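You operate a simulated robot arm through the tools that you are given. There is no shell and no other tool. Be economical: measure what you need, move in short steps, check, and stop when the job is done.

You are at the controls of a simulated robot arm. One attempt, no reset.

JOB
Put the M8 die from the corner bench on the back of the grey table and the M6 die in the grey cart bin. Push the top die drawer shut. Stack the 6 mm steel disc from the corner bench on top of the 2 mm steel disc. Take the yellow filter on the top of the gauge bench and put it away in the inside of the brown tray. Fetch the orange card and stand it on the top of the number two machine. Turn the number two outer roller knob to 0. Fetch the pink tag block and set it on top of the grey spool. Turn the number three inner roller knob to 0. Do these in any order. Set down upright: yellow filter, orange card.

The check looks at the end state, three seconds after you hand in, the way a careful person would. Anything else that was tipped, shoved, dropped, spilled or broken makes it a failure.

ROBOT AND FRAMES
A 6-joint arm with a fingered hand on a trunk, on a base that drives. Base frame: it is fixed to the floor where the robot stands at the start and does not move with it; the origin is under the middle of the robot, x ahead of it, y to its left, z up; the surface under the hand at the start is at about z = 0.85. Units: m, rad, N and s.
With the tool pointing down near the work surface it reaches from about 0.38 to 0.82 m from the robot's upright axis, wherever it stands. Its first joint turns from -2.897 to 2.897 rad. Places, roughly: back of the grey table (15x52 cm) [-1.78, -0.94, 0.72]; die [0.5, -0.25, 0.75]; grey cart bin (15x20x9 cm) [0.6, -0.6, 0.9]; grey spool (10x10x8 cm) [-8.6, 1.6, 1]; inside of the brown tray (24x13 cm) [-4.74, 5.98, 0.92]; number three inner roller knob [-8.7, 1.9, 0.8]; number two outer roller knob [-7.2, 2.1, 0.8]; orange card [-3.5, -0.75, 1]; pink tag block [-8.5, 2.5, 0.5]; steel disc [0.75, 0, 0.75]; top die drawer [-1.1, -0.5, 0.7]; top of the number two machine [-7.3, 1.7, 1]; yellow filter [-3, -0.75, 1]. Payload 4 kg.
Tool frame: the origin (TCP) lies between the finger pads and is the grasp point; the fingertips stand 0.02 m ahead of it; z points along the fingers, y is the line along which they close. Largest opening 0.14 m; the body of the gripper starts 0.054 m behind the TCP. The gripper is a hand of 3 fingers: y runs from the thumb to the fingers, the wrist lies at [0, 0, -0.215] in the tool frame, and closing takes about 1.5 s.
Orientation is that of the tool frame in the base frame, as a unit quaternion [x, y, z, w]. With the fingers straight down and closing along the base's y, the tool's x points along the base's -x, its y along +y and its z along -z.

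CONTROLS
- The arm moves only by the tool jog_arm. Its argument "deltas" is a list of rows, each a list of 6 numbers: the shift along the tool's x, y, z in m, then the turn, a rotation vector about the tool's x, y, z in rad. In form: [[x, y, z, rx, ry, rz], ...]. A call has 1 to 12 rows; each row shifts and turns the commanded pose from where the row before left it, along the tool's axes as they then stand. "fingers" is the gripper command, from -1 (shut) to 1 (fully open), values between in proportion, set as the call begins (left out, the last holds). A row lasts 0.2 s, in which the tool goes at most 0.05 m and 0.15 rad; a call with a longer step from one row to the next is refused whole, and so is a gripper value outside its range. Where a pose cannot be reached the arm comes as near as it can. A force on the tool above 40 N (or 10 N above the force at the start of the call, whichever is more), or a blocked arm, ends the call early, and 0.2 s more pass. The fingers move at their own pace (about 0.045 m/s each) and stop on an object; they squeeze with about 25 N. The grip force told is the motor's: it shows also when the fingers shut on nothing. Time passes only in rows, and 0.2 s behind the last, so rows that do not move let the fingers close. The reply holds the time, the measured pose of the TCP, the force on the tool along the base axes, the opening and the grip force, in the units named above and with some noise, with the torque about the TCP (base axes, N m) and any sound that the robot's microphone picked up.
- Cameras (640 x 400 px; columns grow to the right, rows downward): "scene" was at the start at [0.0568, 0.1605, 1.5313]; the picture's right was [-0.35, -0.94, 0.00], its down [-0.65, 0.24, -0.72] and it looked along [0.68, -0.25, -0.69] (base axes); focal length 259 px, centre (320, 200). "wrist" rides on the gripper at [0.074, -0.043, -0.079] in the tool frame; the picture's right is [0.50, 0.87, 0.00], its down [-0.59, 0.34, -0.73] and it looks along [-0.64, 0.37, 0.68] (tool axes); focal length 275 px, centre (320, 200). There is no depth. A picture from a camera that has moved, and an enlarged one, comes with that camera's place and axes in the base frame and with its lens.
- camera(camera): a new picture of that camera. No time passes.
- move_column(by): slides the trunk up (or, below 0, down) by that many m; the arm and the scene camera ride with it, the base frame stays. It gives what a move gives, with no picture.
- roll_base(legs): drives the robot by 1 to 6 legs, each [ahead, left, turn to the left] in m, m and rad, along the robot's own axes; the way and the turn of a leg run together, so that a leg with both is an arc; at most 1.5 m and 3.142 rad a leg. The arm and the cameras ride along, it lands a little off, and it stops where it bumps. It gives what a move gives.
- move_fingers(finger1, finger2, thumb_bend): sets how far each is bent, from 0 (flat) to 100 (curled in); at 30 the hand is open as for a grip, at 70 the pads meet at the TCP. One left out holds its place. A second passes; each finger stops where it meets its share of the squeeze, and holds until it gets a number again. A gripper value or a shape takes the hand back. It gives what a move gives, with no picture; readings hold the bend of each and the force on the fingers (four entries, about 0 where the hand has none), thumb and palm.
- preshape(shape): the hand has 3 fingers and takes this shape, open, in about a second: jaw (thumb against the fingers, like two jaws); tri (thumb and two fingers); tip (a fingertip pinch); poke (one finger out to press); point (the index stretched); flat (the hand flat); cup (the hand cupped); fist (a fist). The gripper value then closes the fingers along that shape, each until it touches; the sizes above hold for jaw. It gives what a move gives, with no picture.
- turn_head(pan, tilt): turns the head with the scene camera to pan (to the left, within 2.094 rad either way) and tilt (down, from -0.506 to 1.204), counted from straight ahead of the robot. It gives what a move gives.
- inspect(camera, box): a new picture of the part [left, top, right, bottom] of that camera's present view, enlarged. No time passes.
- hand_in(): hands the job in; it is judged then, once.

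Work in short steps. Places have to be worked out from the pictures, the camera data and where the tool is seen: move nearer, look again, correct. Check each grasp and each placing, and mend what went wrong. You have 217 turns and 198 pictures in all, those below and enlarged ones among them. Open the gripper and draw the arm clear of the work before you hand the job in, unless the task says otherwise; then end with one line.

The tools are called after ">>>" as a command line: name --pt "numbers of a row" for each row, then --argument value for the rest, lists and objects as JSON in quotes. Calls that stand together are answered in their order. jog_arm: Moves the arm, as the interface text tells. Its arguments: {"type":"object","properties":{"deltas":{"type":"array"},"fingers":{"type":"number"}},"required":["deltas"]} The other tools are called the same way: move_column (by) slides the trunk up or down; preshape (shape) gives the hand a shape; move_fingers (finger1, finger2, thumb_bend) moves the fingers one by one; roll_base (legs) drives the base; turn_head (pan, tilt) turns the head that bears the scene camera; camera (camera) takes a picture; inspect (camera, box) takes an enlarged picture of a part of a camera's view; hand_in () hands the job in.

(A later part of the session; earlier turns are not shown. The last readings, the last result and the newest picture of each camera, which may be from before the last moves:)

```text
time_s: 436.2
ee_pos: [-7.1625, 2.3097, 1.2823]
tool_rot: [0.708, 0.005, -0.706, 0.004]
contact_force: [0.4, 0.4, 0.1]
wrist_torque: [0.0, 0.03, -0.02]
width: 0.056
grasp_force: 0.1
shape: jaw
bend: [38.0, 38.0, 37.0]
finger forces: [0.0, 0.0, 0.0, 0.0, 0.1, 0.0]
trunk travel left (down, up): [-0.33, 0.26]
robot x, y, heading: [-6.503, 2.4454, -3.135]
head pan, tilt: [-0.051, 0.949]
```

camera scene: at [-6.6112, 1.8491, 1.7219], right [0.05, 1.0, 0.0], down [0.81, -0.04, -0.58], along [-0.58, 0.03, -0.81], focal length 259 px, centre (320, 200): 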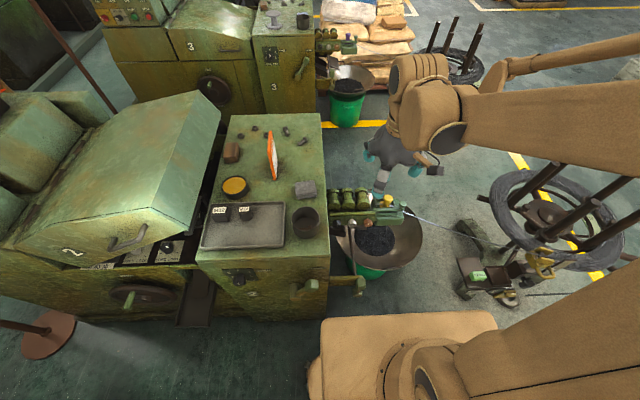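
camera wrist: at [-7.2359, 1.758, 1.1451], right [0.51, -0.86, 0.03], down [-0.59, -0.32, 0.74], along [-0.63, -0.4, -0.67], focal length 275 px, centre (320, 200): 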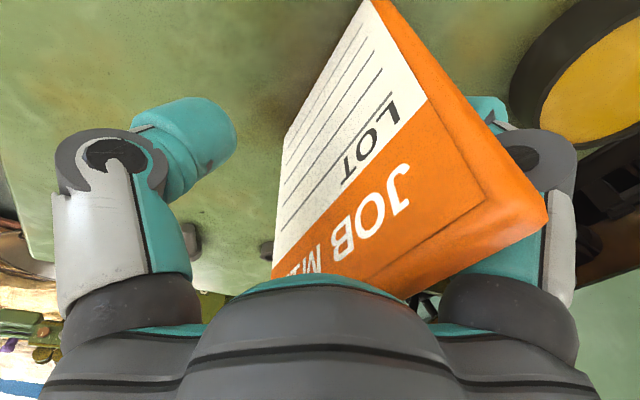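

The hand points at −x. I move to y≈2.12, back to x≈−7.03, lower the trunk, and look.

>>> jog_arm --pt "0 0.03 -0.03 0 0 0" --pt "0 0.032 -0.03 0 0 0" --pt "0 0.032 -0.03 0 0 0" --pt "0 0.032 -0.03 0 0 0" --pt "0 0.032 0 0 0 0" --pt "0 0.032 0 0 0 0" --pt "0 0 0 0 0 0"

>>> move_column --by -0.32

>>> camera --camera "scene"

>>> camera --camera "wrist"

```text
time_s: 437.8
ee_pos: [-7.045, 2.117, 1.2907]
tool_rot: [0.708, 0.005, -0.706, 0.004]
contact_force: [0.3, -0.9, -0.3]
wrist_torque: [0.0, -0.02, 0.03]
width: 0.0562
grasp_force: 0.0
shape: jaw
bend: [38.0, 38.0, 37.0]
finger forces: [0.1, 0.0, 0.1, 0.0, 0.0, 0.0]
out of reach, approached as far as the arm can: row 3, 4
trunk travel left (down, up): [-0.33, 0.26]
robot x, y, heading: [-6.4993, 2.4462, -3.14]
head pan, tilt: [-0.051, 0.949]
```

```text
time_s: 441.0
ee_pos: [-7.044, 2.1171, 0.9721]
tool_rot: [0.709, 0.005, -0.706, 0.004]
contact_force: [0.5, 0.4, -0.2]
wrist_torque: [0.05, 0.0, 0.01]
width: 0.0562
grasp_force: 0.0
shape: jaw
bend: [38.0, 38.0, 37.0]
finger forces: [0.0, 0.1, 0.1, 0.0, 0.0, 0.1]
trunk travel left (down, up): [-0.01, 0.58]
robot x, y, heading: [-6.4976, 2.4459, -3.138]
head pan, tilt: [-0.051, 0.949]
```

```text
61 pictures are left
camera scene: at [-6.5528, 2.2594, 1.4019], right [0.05, 1.0, 0.0], down [0.81, -0.04, -0.58], along [-0.58, 0.03, -0.81], focal length 259 px, centre (320, 200)
```

scene: 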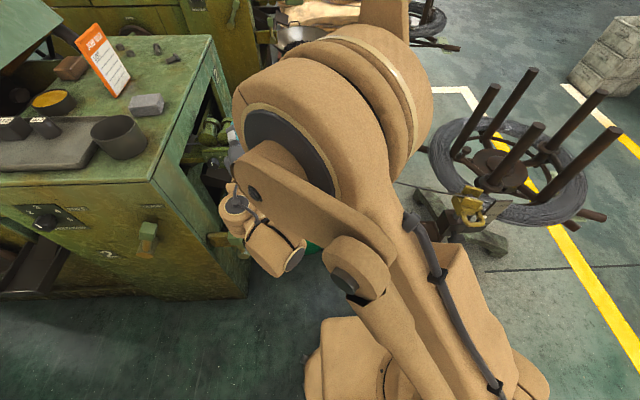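

```text
60 pictures are left
camera wrist: at [-6.968, 2.1612, 0.8974], right [0.01, -0.87, -0.5], down [0.74, -0.33, 0.59], along [-0.68, -0.38, 0.63], focal length 275 px, centre (320, 200)
```

wrist: 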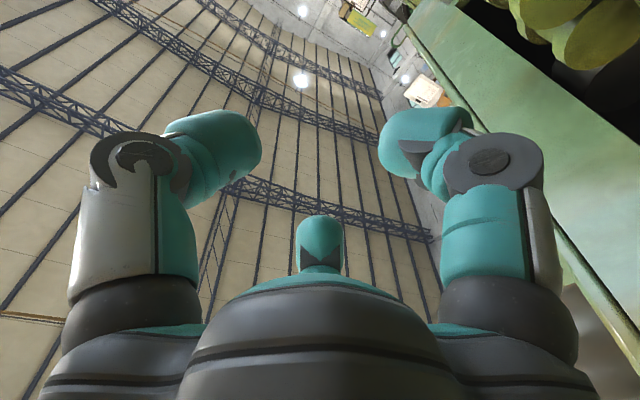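

The wrist camera faces up in this pose. I park the arm to the right and look at the knobs with the lowered head camera.

>>> jog_arm --pt "0 -0.045 0 0 0 0" --pt "0 -0.045 0 0 0 0" --pt "0 -0.045 0 0 0 0" --pt "0 -0.045 0 0 0 0" --pt "0 -0.045 0 0 0 0" --pt "0 -0.045 0 0 0 0" --pt "0 -0.045 0 0 0 0" --pt "0 -0.045 0 0 0 0" --pt "0 0 0 0 0 0"

>>> turn_head --pan 0.25 --tilt 0.8

>>> camera --camera "scene"

```text
time_s: 443.0
ee_pos: [-7.07, 2.467, 1.0145]
tool_rot: [0.709, 0.005, -0.705, 0.005]
contact_force: [0.1, 0.3, -0.2]
wrist_torque: [-0.02, 0.02, 0.01]
width: 0.0564
grasp_force: 0.0
shape: jaw
bend: [38.0, 38.0, 37.0]
finger forces: [0.0, 0.1, 0.0, 0.0, 0.0, 0.0]
out of reach, approached as far as the arm can: row 2, 3, 4, 5, 6
trunk travel left (down, up): [-0.01, 0.58]
robot x, y, heading: [-6.5008, 2.4492, -3.141]
head pan, tilt: [-0.051, 0.949]
```

```text
time_s: 443.8
ee_pos: [-7.0711, 2.4649, 1.0143]
tool_rot: [0.708, 0.006, -0.706, 0.005]
contact_force: [0.6, -0.1, 0.5]
wrist_torque: [0.02, -0.04, -0.02]
width: 0.0565
grasp_force: 0.0
shape: jaw
bend: [38.0, 38.0, 37.0]
finger forces: [0.0, 0.0, 0.0, 0.0, 0.0, 0.0]
trunk travel left (down, up): [-0.01, 0.58]
robot x, y, heading: [-6.4979, 2.4483, -3.14]
head pan, tilt: [0.25, 0.799]
```

```text
59 pictures are left
camera scene: at [-6.5583, 2.2361, 1.4133], right [-0.25, 0.97, 0.0], down [0.69, 0.18, -0.7], along [-0.67, -0.17, -0.72], focal length 259 px, centre (320, 200)
```

scene: 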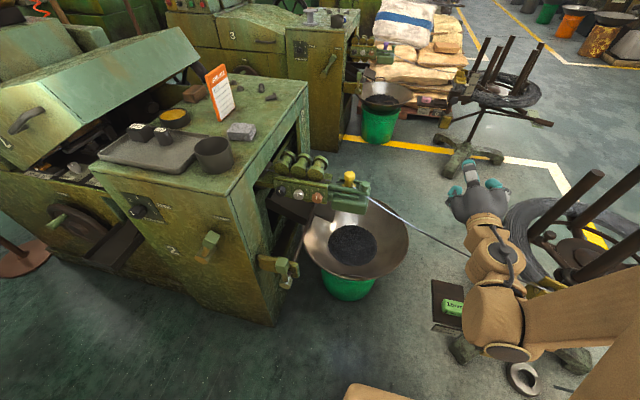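

>>> inspect --camera "scene" --box '[260, 150, 380, 225]'

>>> inspect --camera "scene" --box '[275, 175, 335, 213]'

```text
5.33 times, centred on (320, 188) of scene
camera zoom: at [-6.5583, 2.2361, 1.4133], right [-0.25, 0.97, 0.0], down [0.69, 0.18, -0.7], along [-0.67, -0.17, -0.72], focal length 1379 px, centre (320, 267)
```

zoom: 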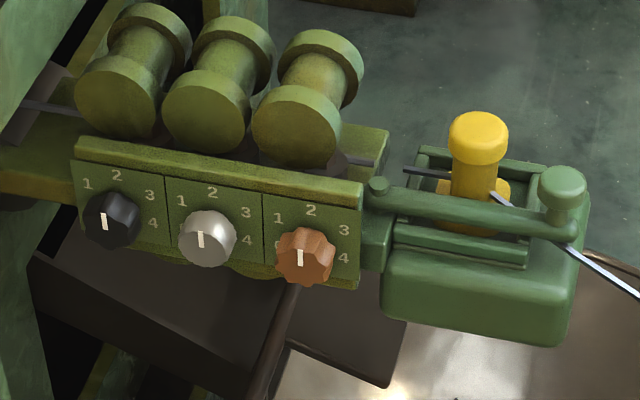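

```text
10.53 times, centred on (305, 194) of scene
camera zoom: at [-6.5583, 2.2361, 1.4133], right [-0.25, 0.97, 0.0], down [0.69, 0.18, -0.7], along [-0.67, -0.17, -0.72], focal length 2722 px, centre (478, 263)
```

zoom: 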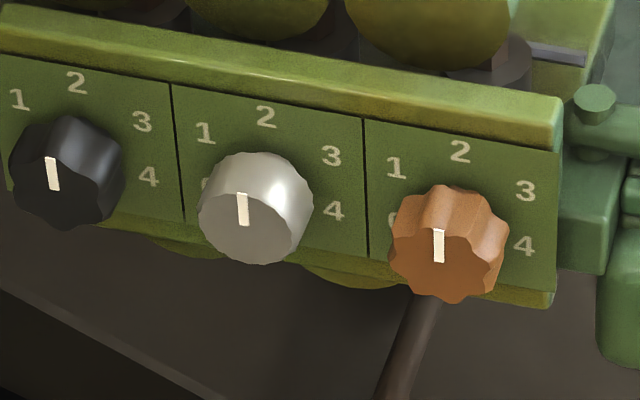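

Scale reads 0…4 symmetric about "2" at the top (0 at −120°, 4 at +120°). The outer copper knob points about at 2; so I must turn it ~120° counter-clockwise (rz −2.1). Knob face ≈(−7.147,2.077,0.79). I move in front of it and test in free air that the wrist can turn −2.1.

>>> jog_arm --pt "0.018 0.043 -0.002 0 0 0" --pt "0.018 0.043 -0.002 0 0 0" --pt "0.018 0.043 -0.002 0 0 0" --pt "0.018 0.043 -0.002 0 0 0" --pt "0.018 0.043 -0.002 0 0 0" --pt "0.018 0.043 -0.002 0 0 0" --pt "0.018 0.043 -0.002 0 0 0" --pt "0.018 0.043 -0.002 0 0 0" --pt "0.018 0.043 -0.002 0 0 0" --pt "0 0 0 0 0 0"

>>> jog_arm --pt "0 0 0 0 0 -0.149" --pt "0 0 0 0 0 -0.149" --pt "0 0 0 0 0 -0.149" --pt "0 0 0 0 0 -0.149" --pt "0 0 0 0 0 -0.149" --pt "0 0 0 0 0 -0.149" --pt "0 0 0 0 0 -0.149" --pt "0 0 0 0 0 -0.149" --pt "0 0 0 0 0 -0.149" --pt "0 0 0 0 0 -0.149" --pt "0 0 0 0 0 -0.149" --pt "0 0 0 0 0 -0.149"

>>> jog_arm --pt "0 0 0 0 0 -0.149" --pt "0 0 0 0 0 -0.149" --pt "0 0 0 0 0 0"

>>> camera --camera "wrist"

```text
time_s: 446.0
ee_pos: [-7.074, 2.085, 0.9054]
tool_rot: [0.708, 0.005, -0.706, 0.004]
contact_force: [-0.5, -0.5, -0.2]
wrist_torque: [-0.01, -0.03, 0.0]
width: 0.0563
grasp_force: 0.2
shape: jaw
bend: [38.0, 38.0, 37.0]
finger forces: [0.0, 0.0, 0.0, 0.0, 0.0, 0.0]
out of reach, approached as far as the arm can: row 1, 2, 3, 4, 5
trunk travel left (down, up): [-0.01, 0.58]
robot x, y, heading: [-6.5004, 2.4507, -3.142]
head pan, tilt: [0.25, 0.799]
```

```text
time_s: 448.6
ee_pos: [-7.0737, 2.0855, 0.9047]
tool_rot: [0.439, 0.556, -0.444, -0.548]
contact_force: [0.6, -0.6, 0.4]
wrist_torque: [0.03, 0.0, -0.02]
width: 0.0563
grasp_force: 0.1
shape: jaw
bend: [38.0, 38.0, 37.0]
finger forces: [0.0, 0.0, 0.0, 0.0, 0.0, 0.1]
trunk travel left (down, up): [-0.01, 0.58]
robot x, y, heading: [-6.4992, 2.4506, -3.138]
head pan, tilt: [0.25, 0.799]
```

```text
time_s: 449.4
ee_pos: [-7.0733, 2.0863, 0.9051]
tool_rot: [0.351, 0.615, -0.359, -0.608]
contact_force: [0.0, -0.5, 0.2]
wrist_torque: [0.05, 0.02, -0.02]
width: 0.0563
grasp_force: 0.1
shape: jaw
bend: [38.0, 38.0, 37.0]
finger forces: [0.0, 0.0, 0.0, 0.0, 0.0, 0.1]
trunk travel left (down, up): [-0.01, 0.58]
robot x, y, heading: [-6.4999, 2.4446, -3.135]
head pan, tilt: [0.25, 0.799]
```

```text
56 pictures are left
camera wrist: at [-6.9969, 2.1296, 0.9796], right [-0.01, 0.86, -0.5], down [0.74, -0.33, -0.58], along [-0.67, -0.38, -0.64], focal length 275 px, centre (320, 200)
```

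wrist: 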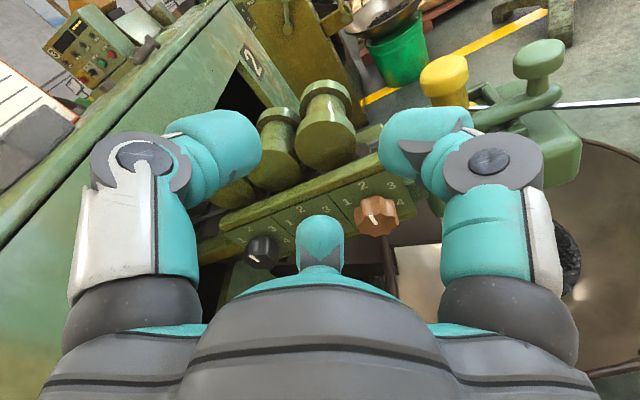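

The full turn works, and now the wrist camera looks down on the knobs. I zoom in on the copper knob.

>>> inspect --camera "wrist" --box '[220, 160, 420, 285]'

```text
3.20 times, centred on (320, 222) of wrist
camera zoom: at [-6.9969, 2.1296, 0.9796], right [-0.01, 0.86, -0.5], down [0.74, -0.33, -0.58], along [-0.67, -0.38, -0.64], focal length 881 px, centre (320, 128)
```

zoom: 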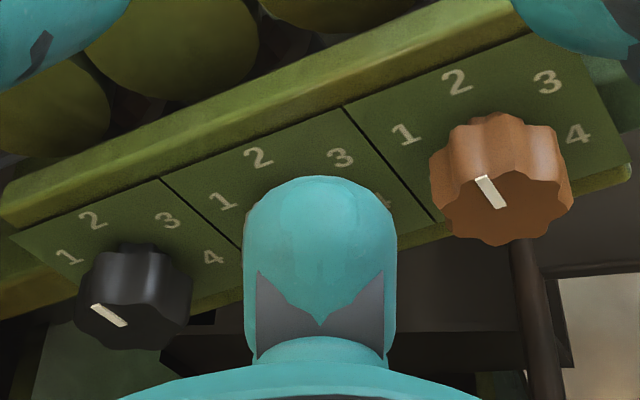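

The pointer is at "2" exactly; 0 is −120° away. I move to a pre-grasp 4 cm in front of the knob to check alignment with this top view.

>>> jog_arm --pt "-0.0229 0.033 0.009 0 0 0" --pt "-0.0229 0.033 0.009 0 0 0" --pt "-0.0229 0.033 0.009 0 0 0" --pt "0 0 0 0 0 0"

>>> camera --camera "wrist"

>>> camera --camera "scene"

```text
time_s: 450.4
ee_pos: [-7.107, 2.0652, 0.7896]
tool_rot: [0.353, 0.615, -0.358, -0.608]
contact_force: [-0.3, 0.8, 0.0]
wrist_torque: [-0.03, 0.0, 0.01]
width: 0.0562
grasp_force: 0.0
shape: jaw
bend: [38.0, 38.0, 37.0]
finger forces: [0.1, 0.1, 0.0, 0.0, 0.0, 0.1]
out of reach, approached as far as the arm can: row 2, 3
trunk travel left (down, up): [-0.01, 0.58]
robot x, y, heading: [-6.5015, 2.4481, -3.141]
head pan, tilt: [0.25, 0.799]
```

```text
54 pictures are left
camera wrist: at [-7.0315, 2.1097, 0.8635], right [-0.01, 0.86, -0.51], down [0.74, -0.33, -0.58], along [-0.67, -0.38, -0.64], focal length 275 px, centre (320, 200)
```

wrist: 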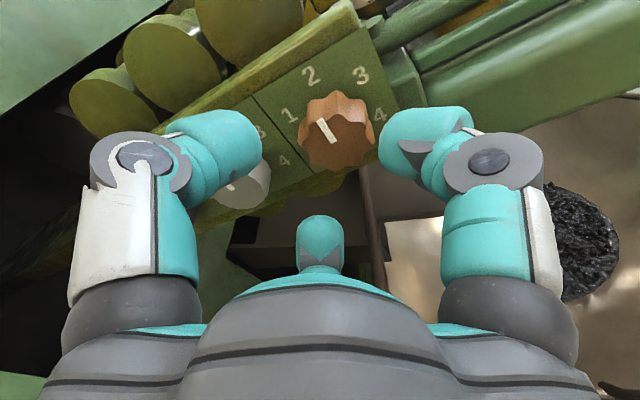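

```text
53 pictures are left
camera scene: at [-6.5585, 2.2356, 1.4133], right [-0.25, 0.97, 0.0], down [0.69, 0.18, -0.7], along [-0.67, -0.17, -0.72], focal length 259 px, centre (320, 200)
```

scene: 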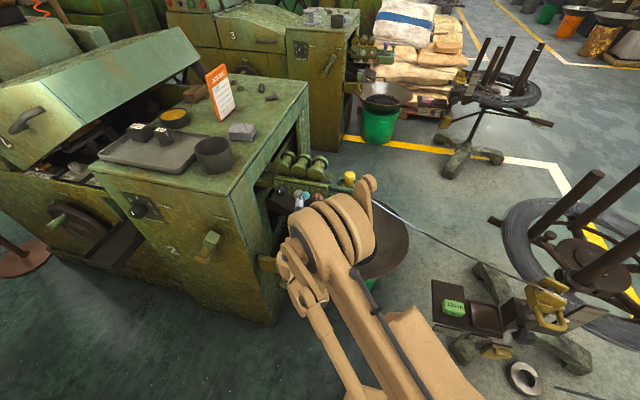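

Triangulated knob centre: face (−7.142, 2.0744, 0.788). The arm is near its inner reach limit, so I move the base 8 cm in +y, and rotate the hand back by +2.09 rad, then re-centre.

>>> roll_base --legs '[[0, -0.08, 0]]'

>>> jog_arm --pt "0 0 -0.01 0 0 0.149" --pt "0 0 0 0 0 0.149" --pt "0 0 0 0 0 0.149" --pt "0 0 0 0 0 0.149" --pt "0 0 0 0 0 0.149" --pt "0 0 0 0 0 0.149" --pt "0 0 0 0 0 0.149" --pt "0 0 0 0 0 0.149" --pt "0 0 0 0 0 0.149" --pt "0 0 0 0 0 0.149" --pt "0 0 0 0 0 0.149" --pt "0 0 0 0 0 0.149"

>>> jog_arm --pt "0 0.03 0 0 0 0.149" --pt "0 0.03 0 0 0 0.149" --pt "0 0 0 0 0 0"

```text
time_s: 451.4
ee_pos: [-7.1072, 2.146, 0.79]
tool_rot: [0.353, 0.614, -0.359, -0.608]
contact_force: [-0.4, 0.6, 0.6]
wrist_torque: [0.02, -0.02, -0.02]
width: 0.0563
grasp_force: 0.1
shape: jaw
bend: [38.0, 38.0, 37.0]
finger forces: [0.0, 0.0, 0.0, 0.0, 0.1, 0.0]
trunk travel left (down, up): [-0.01, 0.58]
robot x, y, heading: [-6.4971, 2.5283, -3.136]
head pan, tilt: [0.25, 0.799]
```

```text
time_s: 454.0
ee_pos: [-7.1017, 2.14, 0.792]
tool_rot: [0.7, 0.109, -0.698, -0.101]
contact_force: [0.1, 0.9, 0.6]
wrist_torque: [-0.01, 0.0, 0.0]
width: 0.0564
grasp_force: 0.0
shape: jaw
bend: [38.0, 38.0, 37.0]
finger forces: [0.0, 0.1, 0.0, 0.1, 0.0, 0.0]
out of reach, approached as far as the arm can: row 1
trunk travel left (down, up): [-0.01, 0.58]
robot x, y, heading: [-6.4976, 2.5297, -3.134]
head pan, tilt: [0.25, 0.799]
```

```text
time_s: 454.8
ee_pos: [-7.1001, 2.0828, 0.7795]
tool_rot: [0.708, 0.005, -0.706, 0.005]
contact_force: [0.9, -0.3, 0.2]
wrist_torque: [0.02, 0.02, 0.03]
width: 0.0563
grasp_force: 0.0
shape: jaw
bend: [38.0, 38.0, 37.0]
finger forces: [0.1, 0.0, 0.1, 0.0, 0.0, 0.0]
trunk travel left (down, up): [-0.01, 0.58]
robot x, y, heading: [-6.5023, 2.5306, -3.139]
head pan, tilt: [0.25, 0.799]
```

Now align (y +0.0084, z +0.0085 in tool axes) and advance 3.4 cm onto the knob.

>>> jog_arm --pt "-0.0085 0.0084 0 0 0 0" --pt "0 0 0.012 0 0 0" --pt "0 0 0.012 0 0 0" --pt "0 0 0.01 0 0 0" --pt "0 0 0 0 0 0"

>>> inspect --camera "scene" --box '[230, 140, 390, 260]'

>>> camera --camera "wrist"

```text
time_s: 456.0
ee_pos: [-7.1355, 2.0746, 0.7864]
tool_rot: [0.708, 0.005, -0.706, 0.004]
contact_force: [-0.2, 0.6, -0.4]
wrist_torque: [-0.03, 0.01, 0.01]
width: 0.0565
grasp_force: 0.2
shape: jaw
bend: [38.0, 38.0, 37.0]
finger forces: [0.0, 0.1, 0.1, 0.0, 0.0, 0.0]
trunk travel left (down, up): [-0.01, 0.58]
robot x, y, heading: [-6.4978, 2.5263, -3.138]
head pan, tilt: [0.25, 0.799]
```

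```text
3.33 times, centred on (310, 200) of scene
camera zoom: at [-6.5587, 2.3162, 1.4133], right [-0.25, 0.97, 0.0], down [0.69, 0.18, -0.7], along [-0.67, -0.17, -0.72], focal length 862 px, centre (353, 200)
```

zoom: 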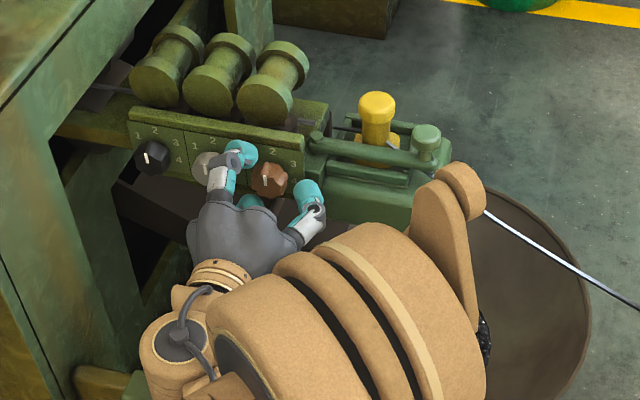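

```text
51 pictures are left
camera wrist: at [-7.0585, 2.1178, 0.7128], right [0.01, -0.87, -0.5], down [0.74, -0.33, 0.59], along [-0.68, -0.38, 0.63], focal length 275 px, centre (320, 200)
```

wrist: 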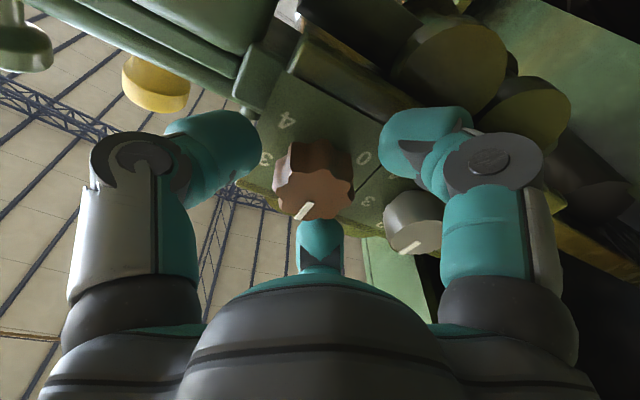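

The knob sits centred between the fingers. I close the grip.

>>> jog_arm --pt "0 0 0 0 0 0" --pt "0 0 0 0 0 0" --pt "0 0 0 0 0 0" --pt "0 0 0 0 0 0" --pt "0 0 0 0 0 0" --fingers -1

>>> camera --camera "wrist"

```text
time_s: 457.2
ee_pos: [-7.1376, 2.0735, 0.7859]
tool_rot: [0.709, 0.005, -0.705, 0.003]
contact_force: [-5.7, -0.2, 0.0]
wrist_torque: [0.02, 0.03, -0.02]
width: 0.0293
grasp_force: 24.9
shape: jaw
bend: [96.0, 47.0, 48.0]
finger forces: [19.5, 21.3, 0.0, 0.1, 21.5, 0.0]
trunk travel left (down, up): [-0.01, 0.58]
robot x, y, heading: [-6.4989, 2.5284, -3.143]
head pan, tilt: [0.25, 0.799]
```

```text
50 pictures are left
camera wrist: at [-7.0589, 2.118, 0.7125], right [0.01, -0.87, -0.5], down [0.74, -0.33, 0.59], along [-0.68, -0.38, 0.63], focal length 275 px, centre (320, 200)
```

wrist: 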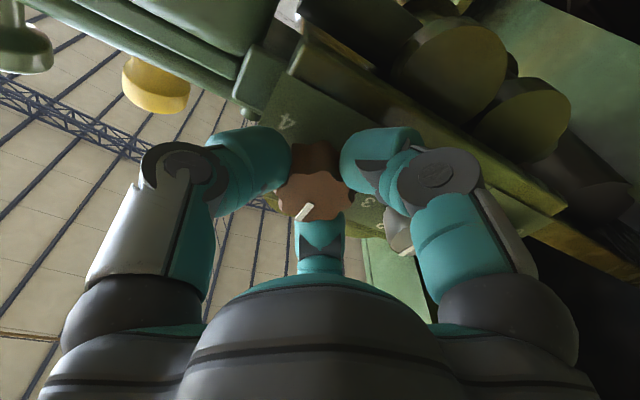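

Gripped. I turn counter-clockwise the first 60°.

>>> jog_arm --pt "0 0 0 0 0 -0.1496" --pt "0 0 0 0 0 -0.1496" --pt "0 0 0 0 0 -0.1496" --pt "0 0 0 0 0 -0.1496" --pt "0 0 0 0 0 -0.1496" --pt "0 0 0 0 0 -0.1496" --pt "0 0 0 0 0 -0.1496" --pt "0 0 0 0 0 0"

>>> camera --camera "wrist"

```text
time_s: 459.0
ee_pos: [-7.1366, 2.0763, 0.7876]
tool_rot: [-0.612, -0.358, 0.612, 0.35]
contact_force: [-4.2, 20.2, -1.7]
wrist_torque: [-0.07, 0.02, -0.29]
width: 0.0295
grasp_force: 25.5
shape: jaw
bend: [96.0, 47.0, 48.0]
finger forces: [24.5, 19.3, 0.0, 0.0, 29.2, 0.1]
trunk travel left (down, up): [-0.01, 0.58]
robot x, y, heading: [-6.4988, 2.527, -3.14]
head pan, tilt: [0.25, 0.799]
```

```text
49 pictures are left
camera wrist: at [-7.0596, 2.1632, 0.7877], right [0.0, 0.0, -1.0], down [0.74, -0.67, 0.0], along [-0.67, -0.74, 0.0], focal length 275 px, centre (320, 200)
```

wrist: 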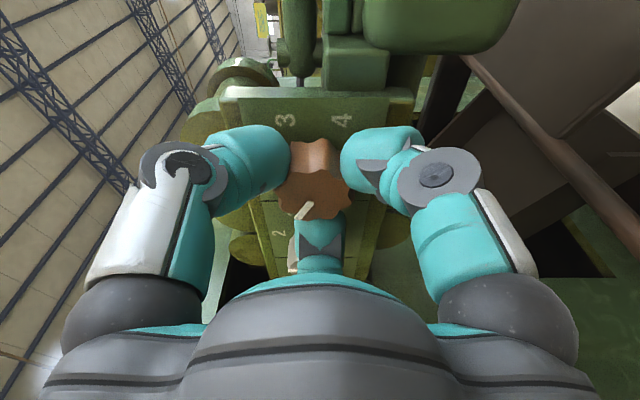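

The knob follows the hand. I relax sideways 1.5 mm and turn the remaining 60°.

>>> jog_arm --pt "0.0013 -0.0007 0 0 0 0" --pt "0 0 0 0 0 -0.1496" --pt "0 0 0 0 0 -0.1496" --pt "0 0 0 0 0 -0.1496" --pt "0 0 0 0 0 -0.1496" --pt "0 0 0 0 0 -0.1496" --pt "0 0 0 0 0 -0.1496" --pt "0 0 0 0 0 -0.1496" --pt "0 0 0 0 0 0"

>>> camera --camera "wrist"

```text
time_s: 461.0
ee_pos: [-7.1348, 2.0785, 0.7888]
tool_rot: [0.351, 0.615, -0.356, -0.61]
contact_force: [-16.5, 14.5, 29.9]
wrist_torque: [-0.27, 0.33, -0.27]
width: 0.0283
grasp_force: 25.2
shape: jaw
bend: [96.0, 48.0, 47.0]
finger forces: [20.4, 15.5, 0.0, 0.0, 30.5, 0.0]
trunk travel left (down, up): [-0.01, 0.58]
robot x, y, heading: [-6.4985, 2.5271, -3.14]
head pan, tilt: [0.25, 0.799]
```

```text
48 pictures are left
camera wrist: at [-7.0585, 2.1217, 0.8633], right [-0.01, 0.87, -0.5], down [0.74, -0.33, -0.59], along [-0.67, -0.38, -0.64], focal length 275 px, centre (320, 200)
```

wrist: 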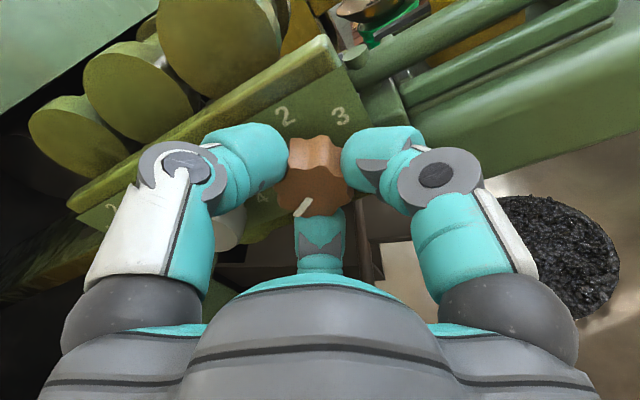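

The pointer now looks to be at 0. I open and back off to verify.

>>> jog_arm --pt "0 0 0 0 0 0" --pt "0 0 0 0 0 0" --pt "0 0 0 0 0 0" --pt "0 0 0 0 0 0" --fingers -0.2

>>> jog_arm --pt "0 0 -0.015 0 0 0" --pt "0.01 -0.02 -0.015 0 0 0" --pt "0.02 -0.04 0 0 0 0" --pt "0.02 -0.04 0 0 0 0" --pt "0 0 0 0 0 0"

>>> inspect --camera "wrist" --box '[220, 80, 460, 280]'

```text
time_s: 462.0
ee_pos: [-7.1359, 2.0748, 0.7859]
tool_rot: [0.35, 0.616, -0.356, -0.609]
contact_force: [0.0, 0.2, -0.9]
wrist_torque: [0.01, 0.04, -0.02]
width: 0.0557
grasp_force: 0.0
shape: jaw
bend: [38.0, 38.0, 37.0]
finger forces: [0.0, 0.1, 0.0, 0.1, 0.0, 0.0]
trunk travel left (down, up): [-0.01, 0.58]
robot x, y, heading: [-6.4966, 2.5298, -3.141]
head pan, tilt: [0.25, 0.799]
```

```text
time_s: 463.2
ee_pos: [-7.1072, 2.0696, 0.8988]
tool_rot: [0.35, 0.616, -0.355, -0.609]
contact_force: [0.3, -0.1, 0.7]
wrist_torque: [-0.01, -0.03, 0.02]
width: 0.0558
grasp_force: 0.0
shape: jaw
bend: [38.0, 38.0, 37.0]
finger forces: [0.0, 0.1, 0.1, 0.1, 0.0, 0.1]
trunk travel left (down, up): [-0.01, 0.58]
robot x, y, heading: [-6.4993, 2.526, -3.137]
head pan, tilt: [0.25, 0.799]
```

```text
2.00 times, centred on (340, 180) of wrist
camera zoom: at [-7.0294, 2.1129, 0.9734], right [-0.01, 0.87, -0.5], down [0.74, -0.33, -0.59], along [-0.67, -0.37, -0.64], focal length 551 px, centre (280, 240)
```

zoom: 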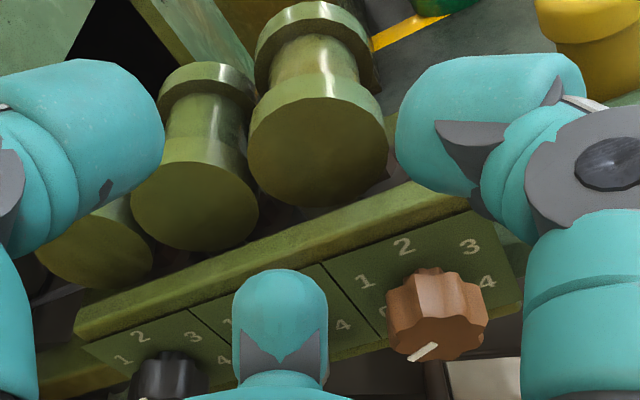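

>>> inspect --camera "wrist" --box '[350, 170, 420, 240]'

```text
5.71 times, centred on (385, 205) of wrist
camera zoom: at [-7.0294, 2.1129, 0.9734], right [-0.01, 0.87, -0.5], down [0.74, -0.33, -0.59], along [-0.67, -0.37, -0.64], focal length 1573 px, centre (-51, 171)
```

zoom: 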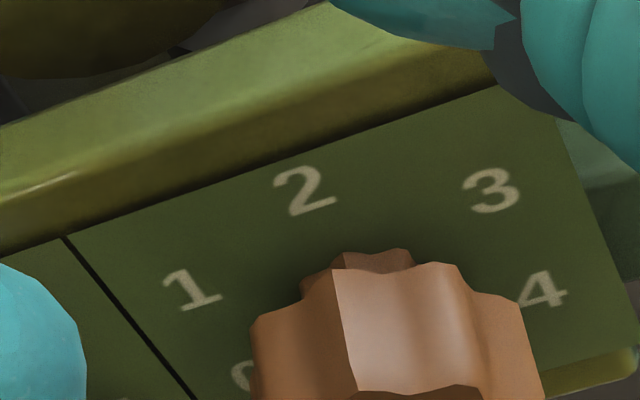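

>>> inspect --camera "wrist" --box '[345, 195, 441, 255]'

```text
6.67 times, centred on (393, 225) of wrist
camera zoom: at [-7.0294, 2.1129, 0.9734], right [-0.01, 0.87, -0.5], down [0.74, -0.33, -0.59], along [-0.67, -0.37, -0.64], focal length 1835 px, centre (-167, 33)
```

zoom: 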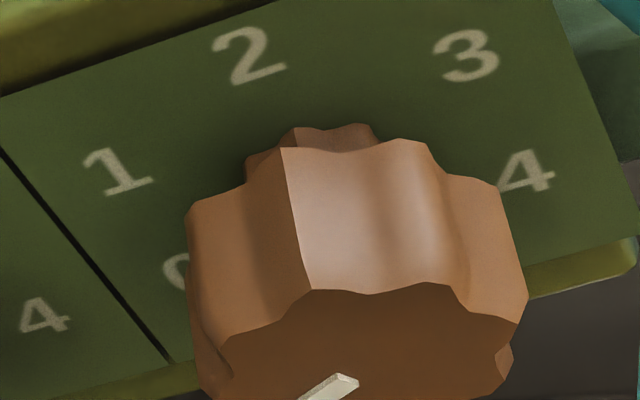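

The knob pointer sits at "0" (≈−118°). Knob two done. I raise the trunk and drive out and around toward machine three.

>>> move_column --by 0.4

>>> roll_base --legs '[[0, -0.8, 0], [0, -0.7, 0], [1.48, 0, 0]]'

>>> turn_head --pan 1.45 --tilt 0.75

>>> camera --camera "scene"

```text
time_s: 467.1
ee_pos: [-7.106, 2.0686, 1.2976]
tool_rot: [0.35, 0.616, -0.356, -0.609]
contact_force: [0.3, 0.6, -0.5]
wrist_torque: [-0.01, -0.03, 0.01]
width: 0.0558
grasp_force: 0.0
shape: jaw
bend: [38.0, 38.0, 37.0]
finger forces: [0.0, 0.1, 0.1, 0.0, 0.0, 0.0]
trunk travel left (down, up): [-0.41, 0.18]
robot x, y, heading: [-6.5026, 2.5267, -3.135]
head pan, tilt: [0.25, 0.799]
```

```text
time_s: 481.8
ee_pos: [-8.6105, 3.5709, 1.2987]
tool_rot: [0.353, 0.614, -0.354, -0.611]
contact_force: [-0.6, -0.1, -0.6]
wrist_torque: [-0.01, 0.04, -0.01]
width: 0.056
grasp_force: 0.1
shape: jaw
bend: [38.0, 38.0, 37.0]
finger forces: [0.0, 0.1, 0.0, 0.0, 0.0, 0.0]
trunk travel left (down, up): [-0.41, 0.18]
robot x, y, heading: [-7.9982, 4.0264, 3.136]
head pan, tilt: [0.25, 0.799]
```

```text
time_s: 483.2
ee_pos: [-8.609, 3.5712, 1.2992]
tool_rot: [0.354, 0.614, -0.354, -0.611]
contact_force: [-0.4, 1.1, 0.3]
wrist_torque: [0.02, 0.0, 0.01]
width: 0.0557
grasp_force: 0.0
shape: jaw
bend: [38.0, 38.0, 37.0]
finger forces: [0.1, 0.0, 0.0, 0.1, 0.0, 0.0]
trunk travel left (down, up): [-0.41, 0.18]
robot x, y, heading: [-8.0006, 4.0218, 3.137]
head pan, tilt: [1.45, 0.75]
```

```text
44 pictures are left
camera scene: at [-7.9917, 3.7508, 1.8173], right [-0.99, 0.13, 0.0], down [0.09, 0.68, -0.73], along [-0.09, -0.73, -0.68], focal length 259 px, centre (320, 200)
```

scene: 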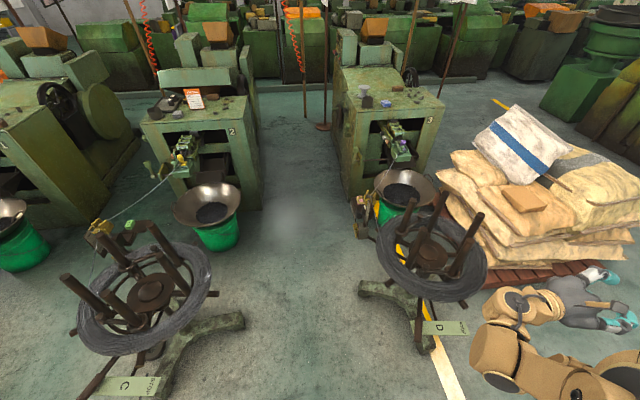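

The gap to machine three is x −8.43…−7.57. I zoom in on machine three's roller head, spool and pink block.

>>> inspect --camera "scene" --box '[330, 70, 450, 150]'

>>> inspect --camera "scene" --box '[330, 150, 450, 240]'

```text
5.00 times, centred on (390, 110) of scene
camera zoom: at [-7.9917, 3.7508, 1.8173], right [-0.99, 0.13, 0.0], down [0.09, 0.68, -0.73], along [-0.09, -0.73, -0.68], focal length 1293 px, centre (-30, 650)
```

zoom: 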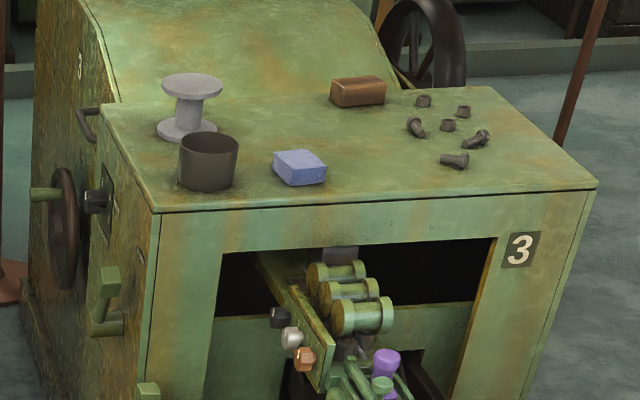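

```text
4.44 times, centred on (390, 195) of scene
camera zoom: at [-7.9917, 3.7508, 1.8173], right [-0.99, 0.13, 0.0], down [0.09, 0.68, -0.73], along [-0.09, -0.73, -0.68], focal length 1149 px, centre (9, 222)
```

zoom: 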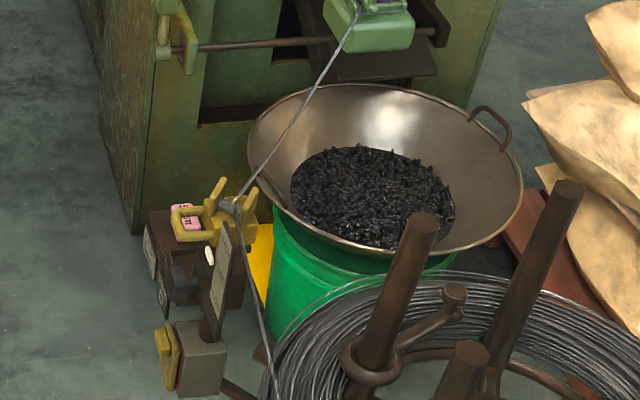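

Spool at ≈(−8.63,1.60); black (inner) knob at ≈(−8.73,1.925,0.79); pink block near (−8.46,2.37) on the guide stand. I slide in between the machines to (−8.02,2.4).

>>> roll_base --legs '[[0, 0.9, 0], [0.02, 0.72, 0]]'

>>> turn_head --pan 0.45 --tilt 0.85

>>> camera --camera "scene"

>>> camera --camera "wrist"

```text
time_s: 491.4
ee_pos: [-8.6267, 1.9485, 1.2984]
tool_rot: [0.352, 0.615, -0.354, -0.61]
contact_force: [0.1, 0.0, -0.5]
wrist_torque: [0.0, -0.02, 0.03]
width: 0.0558
grasp_force: 0.0
shape: jaw
bend: [38.0, 38.0, 37.0]
finger forces: [0.1, 0.0, 0.0, 0.0, 0.1, 0.1]
trunk travel left (down, up): [-0.41, 0.18]
robot x, y, heading: [-8.0175, 2.3996, -3.14]
head pan, tilt: [1.45, 0.75]
```

```text
time_s: 492.7
ee_pos: [-8.6271, 1.9485, 1.2989]
tool_rot: [0.351, 0.616, -0.354, -0.61]
contact_force: [-0.2, 0.5, -0.2]
wrist_torque: [-0.01, -0.02, 0.02]
width: 0.0559
grasp_force: 0.1
shape: jaw
bend: [38.0, 38.0, 37.0]
finger forces: [0.0, 0.0, 0.0, 0.1, 0.0, 0.0]
trunk travel left (down, up): [-0.41, 0.18]
robot x, y, heading: [-8.0179, 2.4061, -3.147]
head pan, tilt: [0.45, 0.85]
```

```text
41 pictures are left
camera scene: at [-8.0693, 2.1791, 1.8093], right [-0.44, 0.9, 0.0], down [0.68, 0.33, -0.66], along [-0.59, -0.29, -0.75], focal length 259 px, centre (320, 200)
```

scene: 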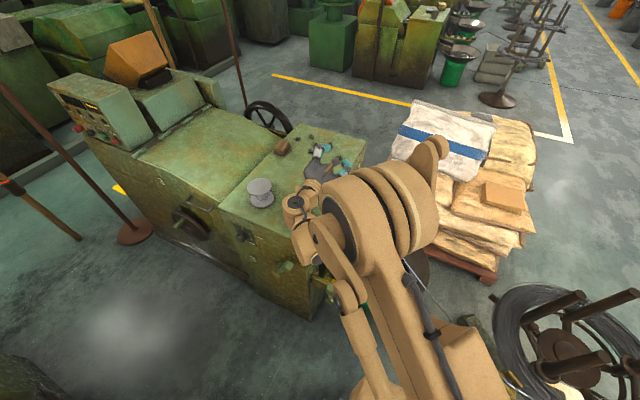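

```text
40 pictures are left
camera wrist: at [-8.5489, 1.9916, 1.3729], right [-0.01, 0.87, -0.5], down [0.74, -0.33, -0.58], along [-0.67, -0.37, -0.64], focal length 275 px, centre (320, 200)
```

wrist: 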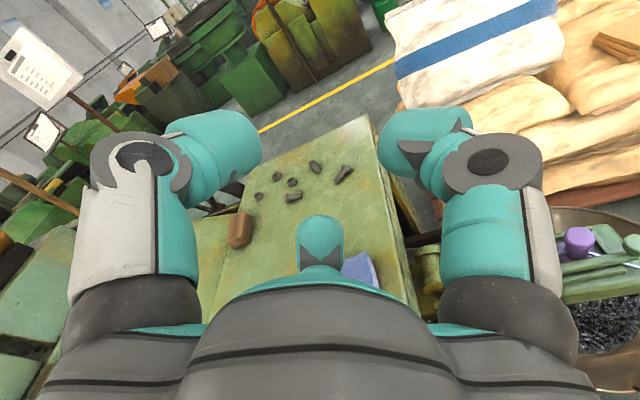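

Before approaching I need the inner knob's pointer. I shift the hand outward (y≈2.03, x≈−8.6) and lower the trunk for a top view with the wrist camera.

>>> jog_arm --pt "0.035 0.02 -0.015 0 0 0" --pt "0.035 0.02 -0.015 0 0 0" --pt "0 0 0 0 0 0"

>>> move_column --by -0.37

>>> camera --camera "wrist"

```text
time_s: 493.5
ee_pos: [-8.5969, 2.0283, 1.2991]
tool_rot: [0.351, 0.616, -0.355, -0.609]
contact_force: [-0.1, 0.0, 0.0]
wrist_torque: [-0.01, 0.01, 0.01]
width: 0.0559
grasp_force: 0.1
shape: jaw
bend: [38.0, 38.0, 37.0]
finger forces: [0.0, 0.0, 0.1, 0.0, 0.1, 0.0]
trunk travel left (down, up): [-0.41, 0.18]
robot x, y, heading: [-8.0191, 2.4058, -3.14]
head pan, tilt: [0.45, 0.85]
```

```text
time_s: 497.1
ee_pos: [-8.5961, 2.0288, 0.9301]
tool_rot: [0.352, 0.615, -0.354, -0.61]
contact_force: [0.0, 0.6, -0.1]
wrist_torque: [-0.01, 0.04, 0.0]
width: 0.0559
grasp_force: 0.0
shape: jaw
bend: [38.0, 38.0, 37.0]
finger forces: [0.0, 0.1, 0.1, 0.1, 0.1, 0.0]
trunk travel left (down, up): [-0.04, 0.55]
robot x, y, heading: [-8.0188, 2.406, -3.142]
head pan, tilt: [0.45, 0.85]
```

```text
39 pictures are left
camera wrist: at [-8.5203, 2.0728, 1.0044], right [-0.01, 0.87, -0.5], down [0.74, -0.33, -0.58], along [-0.67, -0.37, -0.64], focal length 275 px, centre (320, 200)
```

wrist: 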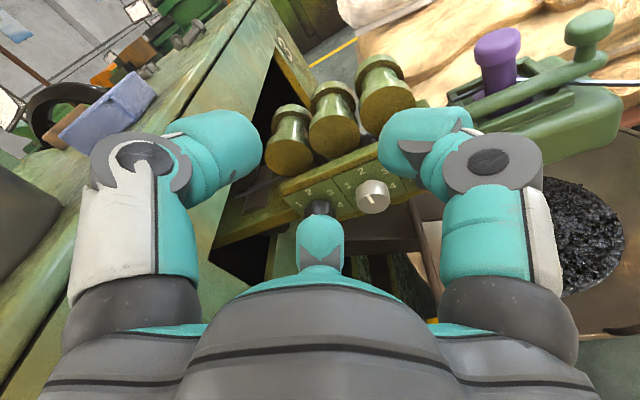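

The central finger hides the black knob; I open the hand wide to clear the view and zoom in.

>>> jog_arm --pt "0 0 0 0 0 0" --pt "0 0 0 0 0 0" --pt "0 0 0 0 0 0" --pt "0 0 0 0 0 0" --pt "0 0 0 0 0 0" --fingers 1

>>> inspect --camera "wrist" --box '[240, 140, 400, 240]'

```text
time_s: 498.3
ee_pos: [-8.5971, 2.0288, 0.9297]
tool_rot: [0.352, 0.616, -0.354, -0.61]
contact_force: [-0.2, 0.1, 0.5]
wrist_torque: [0.03, 0.02, 0.01]
width: 0.1399
grasp_force: 0.1
shape: jaw
bend: [30.0, 30.0, 30.0]
finger forces: [0.0, 0.0, 0.0, 0.1, 0.0, 0.1]
trunk travel left (down, up): [-0.04, 0.55]
robot x, y, heading: [-8.0187, 2.4074, -3.138]
head pan, tilt: [0.45, 0.85]
```

```text
4.00 times, centred on (320, 190) of wrist
camera zoom: at [-8.5203, 2.0728, 1.0043], right [-0.01, 0.87, -0.5], down [0.74, -0.33, -0.58], along [-0.67, -0.37, -0.64], focal length 1101 px, centre (320, 240)
```

zoom: 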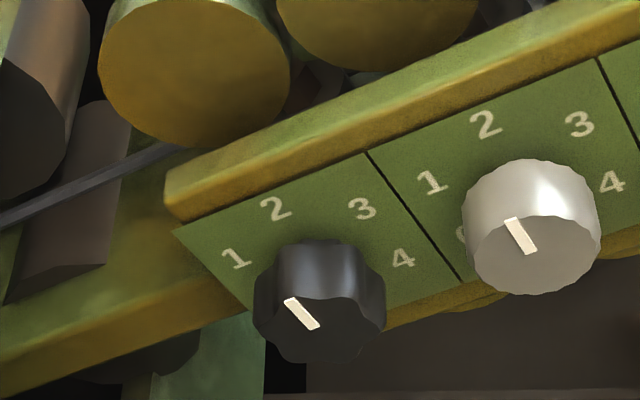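

The inner black knob on machine three also points at "2"; centre ≈(−8.707,1.953,0.795), only ~5 cm from the machine's front face. I rotate the hand +180° (so that its finger gap will face the silver neighbour) and yaw it 18° so the palm stays clear of the machine.

>>> jog_arm --pt "0.0435 0.0247 0 0 0 0" --pt "0 0 0 0 0 0.149" --pt "0 0 0 0 0 0.149" --pt "0 0 0 0 0 0.149" --pt "0 0 0 0 0 0.149" --pt "0 0 0 0 0 0.149" --pt "0 0 0 0 0 0.149" --pt "0 0 0 0 0 0.149" --pt "0 0 0 0 0 0.149" --pt "0 0 0 0 0 0.149" --pt "0 0 0 0 0 0.149" --pt "0 0 0 0 0 0.149" --fingers -0.28

>>> jog_arm --pt "0 0 0 0 0 0.149" --pt "0 0 0 0 0 0.149" --pt "0 0 0 0 0 0.149" --pt "0 0 0 0 0 0.149" --pt "0 0 0 0 0 0.149" --pt "0 0 0 0 0 0.149" --pt "0 0 0 0 0 0.149" --pt "0 0 0 0 0 0.149" --pt "0 0 0 0 0 0.149" --pt "0 0 0 0 0 0.149" --pt "0 0 0 0 0 0"

>>> jog_arm --pt "0 0 0 -0.0523 0.0907 0" --pt "0 0 0 -0.0523 0.0907 0" --pt "0 0 0 -0.0523 0.0907 0" --pt "0 0 0 0 0 0"

```text
time_s: 500.9
ee_pos: [-8.5986, 2.0782, 0.9323]
tool_rot: [0.69, 0.161, -0.688, -0.156]
contact_force: [-1.0, 0.3, 0.3]
wrist_torque: [-0.02, 0.0, 0.01]
width: 0.0508
grasp_force: 0.1
shape: jaw
bend: [40.0, 40.0, 39.0]
finger forces: [0.0, 0.0, 0.0, 0.0, 0.1, 0.0]
trunk travel left (down, up): [-0.04, 0.55]
robot x, y, heading: [-8.0176, 2.4082, -3.144]
head pan, tilt: [0.45, 0.85]
```

```text
time_s: 503.3
ee_pos: [-8.6001, 2.0775, 0.9313]
tool_rot: [0.617, -0.348, -0.612, 0.352]
contact_force: [0.4, -0.1, -0.4]
wrist_torque: [0.02, 0.0, 0.02]
width: 0.0509
grasp_force: 0.1
shape: jaw
bend: [40.0, 40.0, 39.0]
finger forces: [0.1, 0.0, 0.1, 0.0, 0.0, 0.1]
trunk travel left (down, up): [-0.04, 0.55]
robot x, y, heading: [-8.0191, 2.4071, -3.14]
head pan, tilt: [0.45, 0.85]
```

```text
time_s: 504.3
ee_pos: [-8.6146, 2.0655, 0.95]
tool_rot: [0.665, -0.248, -0.548, 0.442]
contact_force: [-0.2, 0.6, 0.0]
wrist_torque: [-0.05, 0.03, -0.02]
width: 0.0507
grasp_force: 0.0
shape: jaw
bend: [40.0, 40.0, 39.0]
finger forces: [0.0, 0.0, 0.0, 0.1, 0.1, 0.1]
out of reach, approached as far as the arm can: row 1, 2, 3
trunk travel left (down, up): [-0.04, 0.55]
robot x, y, heading: [-8.0192, 2.4043, -3.137]
head pan, tilt: [0.45, 0.85]
```

Orientation is right. I lower the trunk the last 3.5 cm and go to the pre-grasp (−8.657,1.967,0.795).

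>>> move_column --by -0.035

>>> jog_arm --pt "0.0324 -0.0155 0.018 0 0 0" --pt "0.0324 -0.0155 0.018 0 0 0" --pt "0.0324 -0.0155 0.018 0 0 0" --pt "0.0324 -0.0155 0.018 0 0 0" --pt "0 0 0 0 0 0"

>>> camera --camera "wrist"

>>> inspect --camera "scene" --box '[220, 150, 400, 290]'

```text
time_s: 505.1
ee_pos: [-8.6138, 2.065, 0.914]
tool_rot: [0.666, -0.248, -0.547, 0.443]
contact_force: [-0.2, -0.8, -0.2]
wrist_torque: [0.03, 0.0, 0.01]
width: 0.0508
grasp_force: 0.1
shape: jaw
bend: [40.0, 40.0, 39.0]
finger forces: [0.0, 0.1, 0.0, 0.1, 0.0, 0.1]
trunk travel left (down, up): [-0.005, 0.585]
robot x, y, heading: [-8.0177, 2.4051, -3.141]
head pan, tilt: [0.45, 0.85]
```

```text
time_s: 506.3
ee_pos: [-8.6571, 1.9651, 0.7928]
tool_rot: [0.666, -0.248, -0.547, 0.442]
contact_force: [0.2, -0.4, -0.6]
wrist_torque: [0.03, -0.02, -0.02]
width: 0.0506
grasp_force: 0.0
shape: jaw
bend: [40.0, 40.0, 39.0]
finger forces: [0.0, 0.1, 0.0, 0.0, 0.0, 0.1]
trunk travel left (down, up): [-0.005, 0.585]
robot x, y, heading: [-8.0177, 2.4033, -3.139]
head pan, tilt: [0.45, 0.85]
```

```text
37 pictures are left
camera wrist: at [-8.5692, 1.9514, 0.7189], right [0.27, -0.83, 0.49], down [0.59, 0.55, 0.6], along [-0.76, 0.13, 0.63], focal length 275 px, centre (320, 200)
```

wrist: 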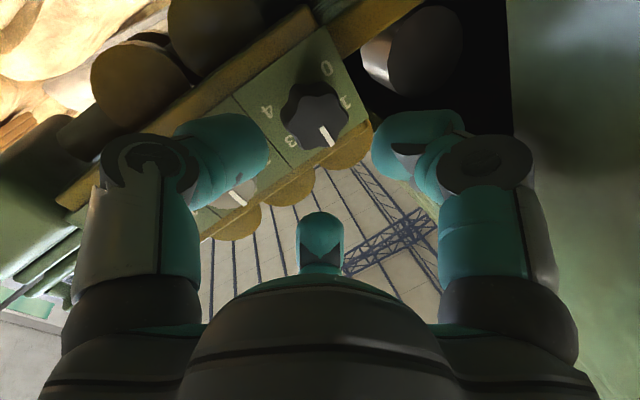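

```text
2.86 times, centred on (310, 220) of scene
camera zoom: at [-8.0694, 2.1792, 1.4043], right [-0.44, 0.9, 0.0], down [0.68, 0.33, -0.66], along [-0.59, -0.29, -0.75], focal length 739 px, centre (349, 143)
```

zoom: 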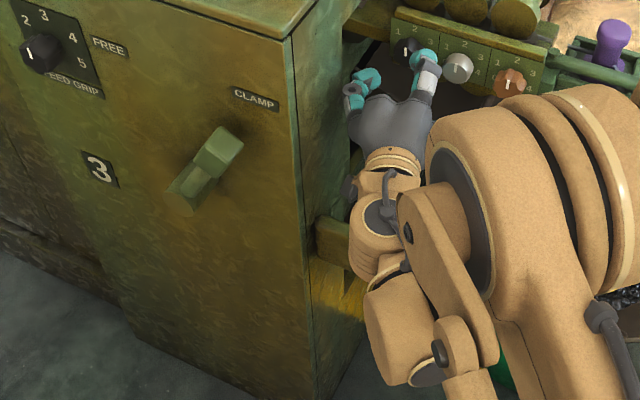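

Aligned with the knob and no contact. I advance 4.5 cm along the tool axis and check.

>>> jog_arm --pt "0 -0.001 0.015 0 0 0" --pt "0 0 0.015 0 0 0" --pt "0 0 0.0145 0 0 0" --pt "0 0 0 0 0 0"

>>> camera --camera "wrist"

```text
time_s: 507.3
ee_pos: [-8.7, 1.9564, 0.7934]
tool_rot: [0.665, -0.249, -0.548, 0.443]
contact_force: [9.0, 27.4, -3.6]
wrist_torque: [0.19, 0.09, 1.51]
width: 0.0478
grasp_force: 0.1
shape: jaw
bend: [45.0, 40.0, 39.0]
finger forces: [28.3, 0.1, 0.0, 0.0, 0.1, 0.0]
trunk travel left (down, up): [-0.005, 0.585]
robot x, y, heading: [-8.0158, 2.4041, 3.14]
head pan, tilt: [0.45, 0.85]
```

```text
35 pictures are left
camera wrist: at [-8.6122, 1.9418, 0.7188], right [0.27, -0.83, 0.49], down [0.59, 0.55, 0.6], along [-0.76, 0.13, 0.63], focal length 275 px, centre (320, 200)
```

wrist: 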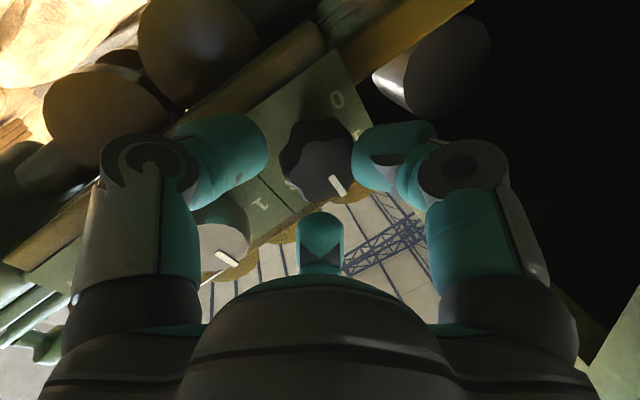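

The −y finger's knuckle touches the machine frame edge (28 N). I back off 3.5 cm, add 8° more yaw for clearance, and re-measure.

>>> jog_arm --pt "0 0 -0.035 0 0 0" --pt "0 0 0 -0.0714 0.1204 0" --pt "0 0 0 0 0 0"

```text
time_s: 508.1
ee_pos: [-8.666, 1.9631, 0.7918]
tool_rot: [0.681, -0.201, -0.515, 0.48]
contact_force: [-0.4, 0.0, 0.4]
wrist_torque: [-0.01, -0.02, 0.0]
width: 0.0504
grasp_force: 0.1
shape: jaw
bend: [40.0, 40.0, 39.0]
finger forces: [0.1, 0.1, 0.0, 0.0, 0.0, 0.0]
trunk travel left (down, up): [-0.005, 0.585]
robot x, y, heading: [-8.0191, 2.4063, -3.14]
head pan, tilt: [0.45, 0.85]
```

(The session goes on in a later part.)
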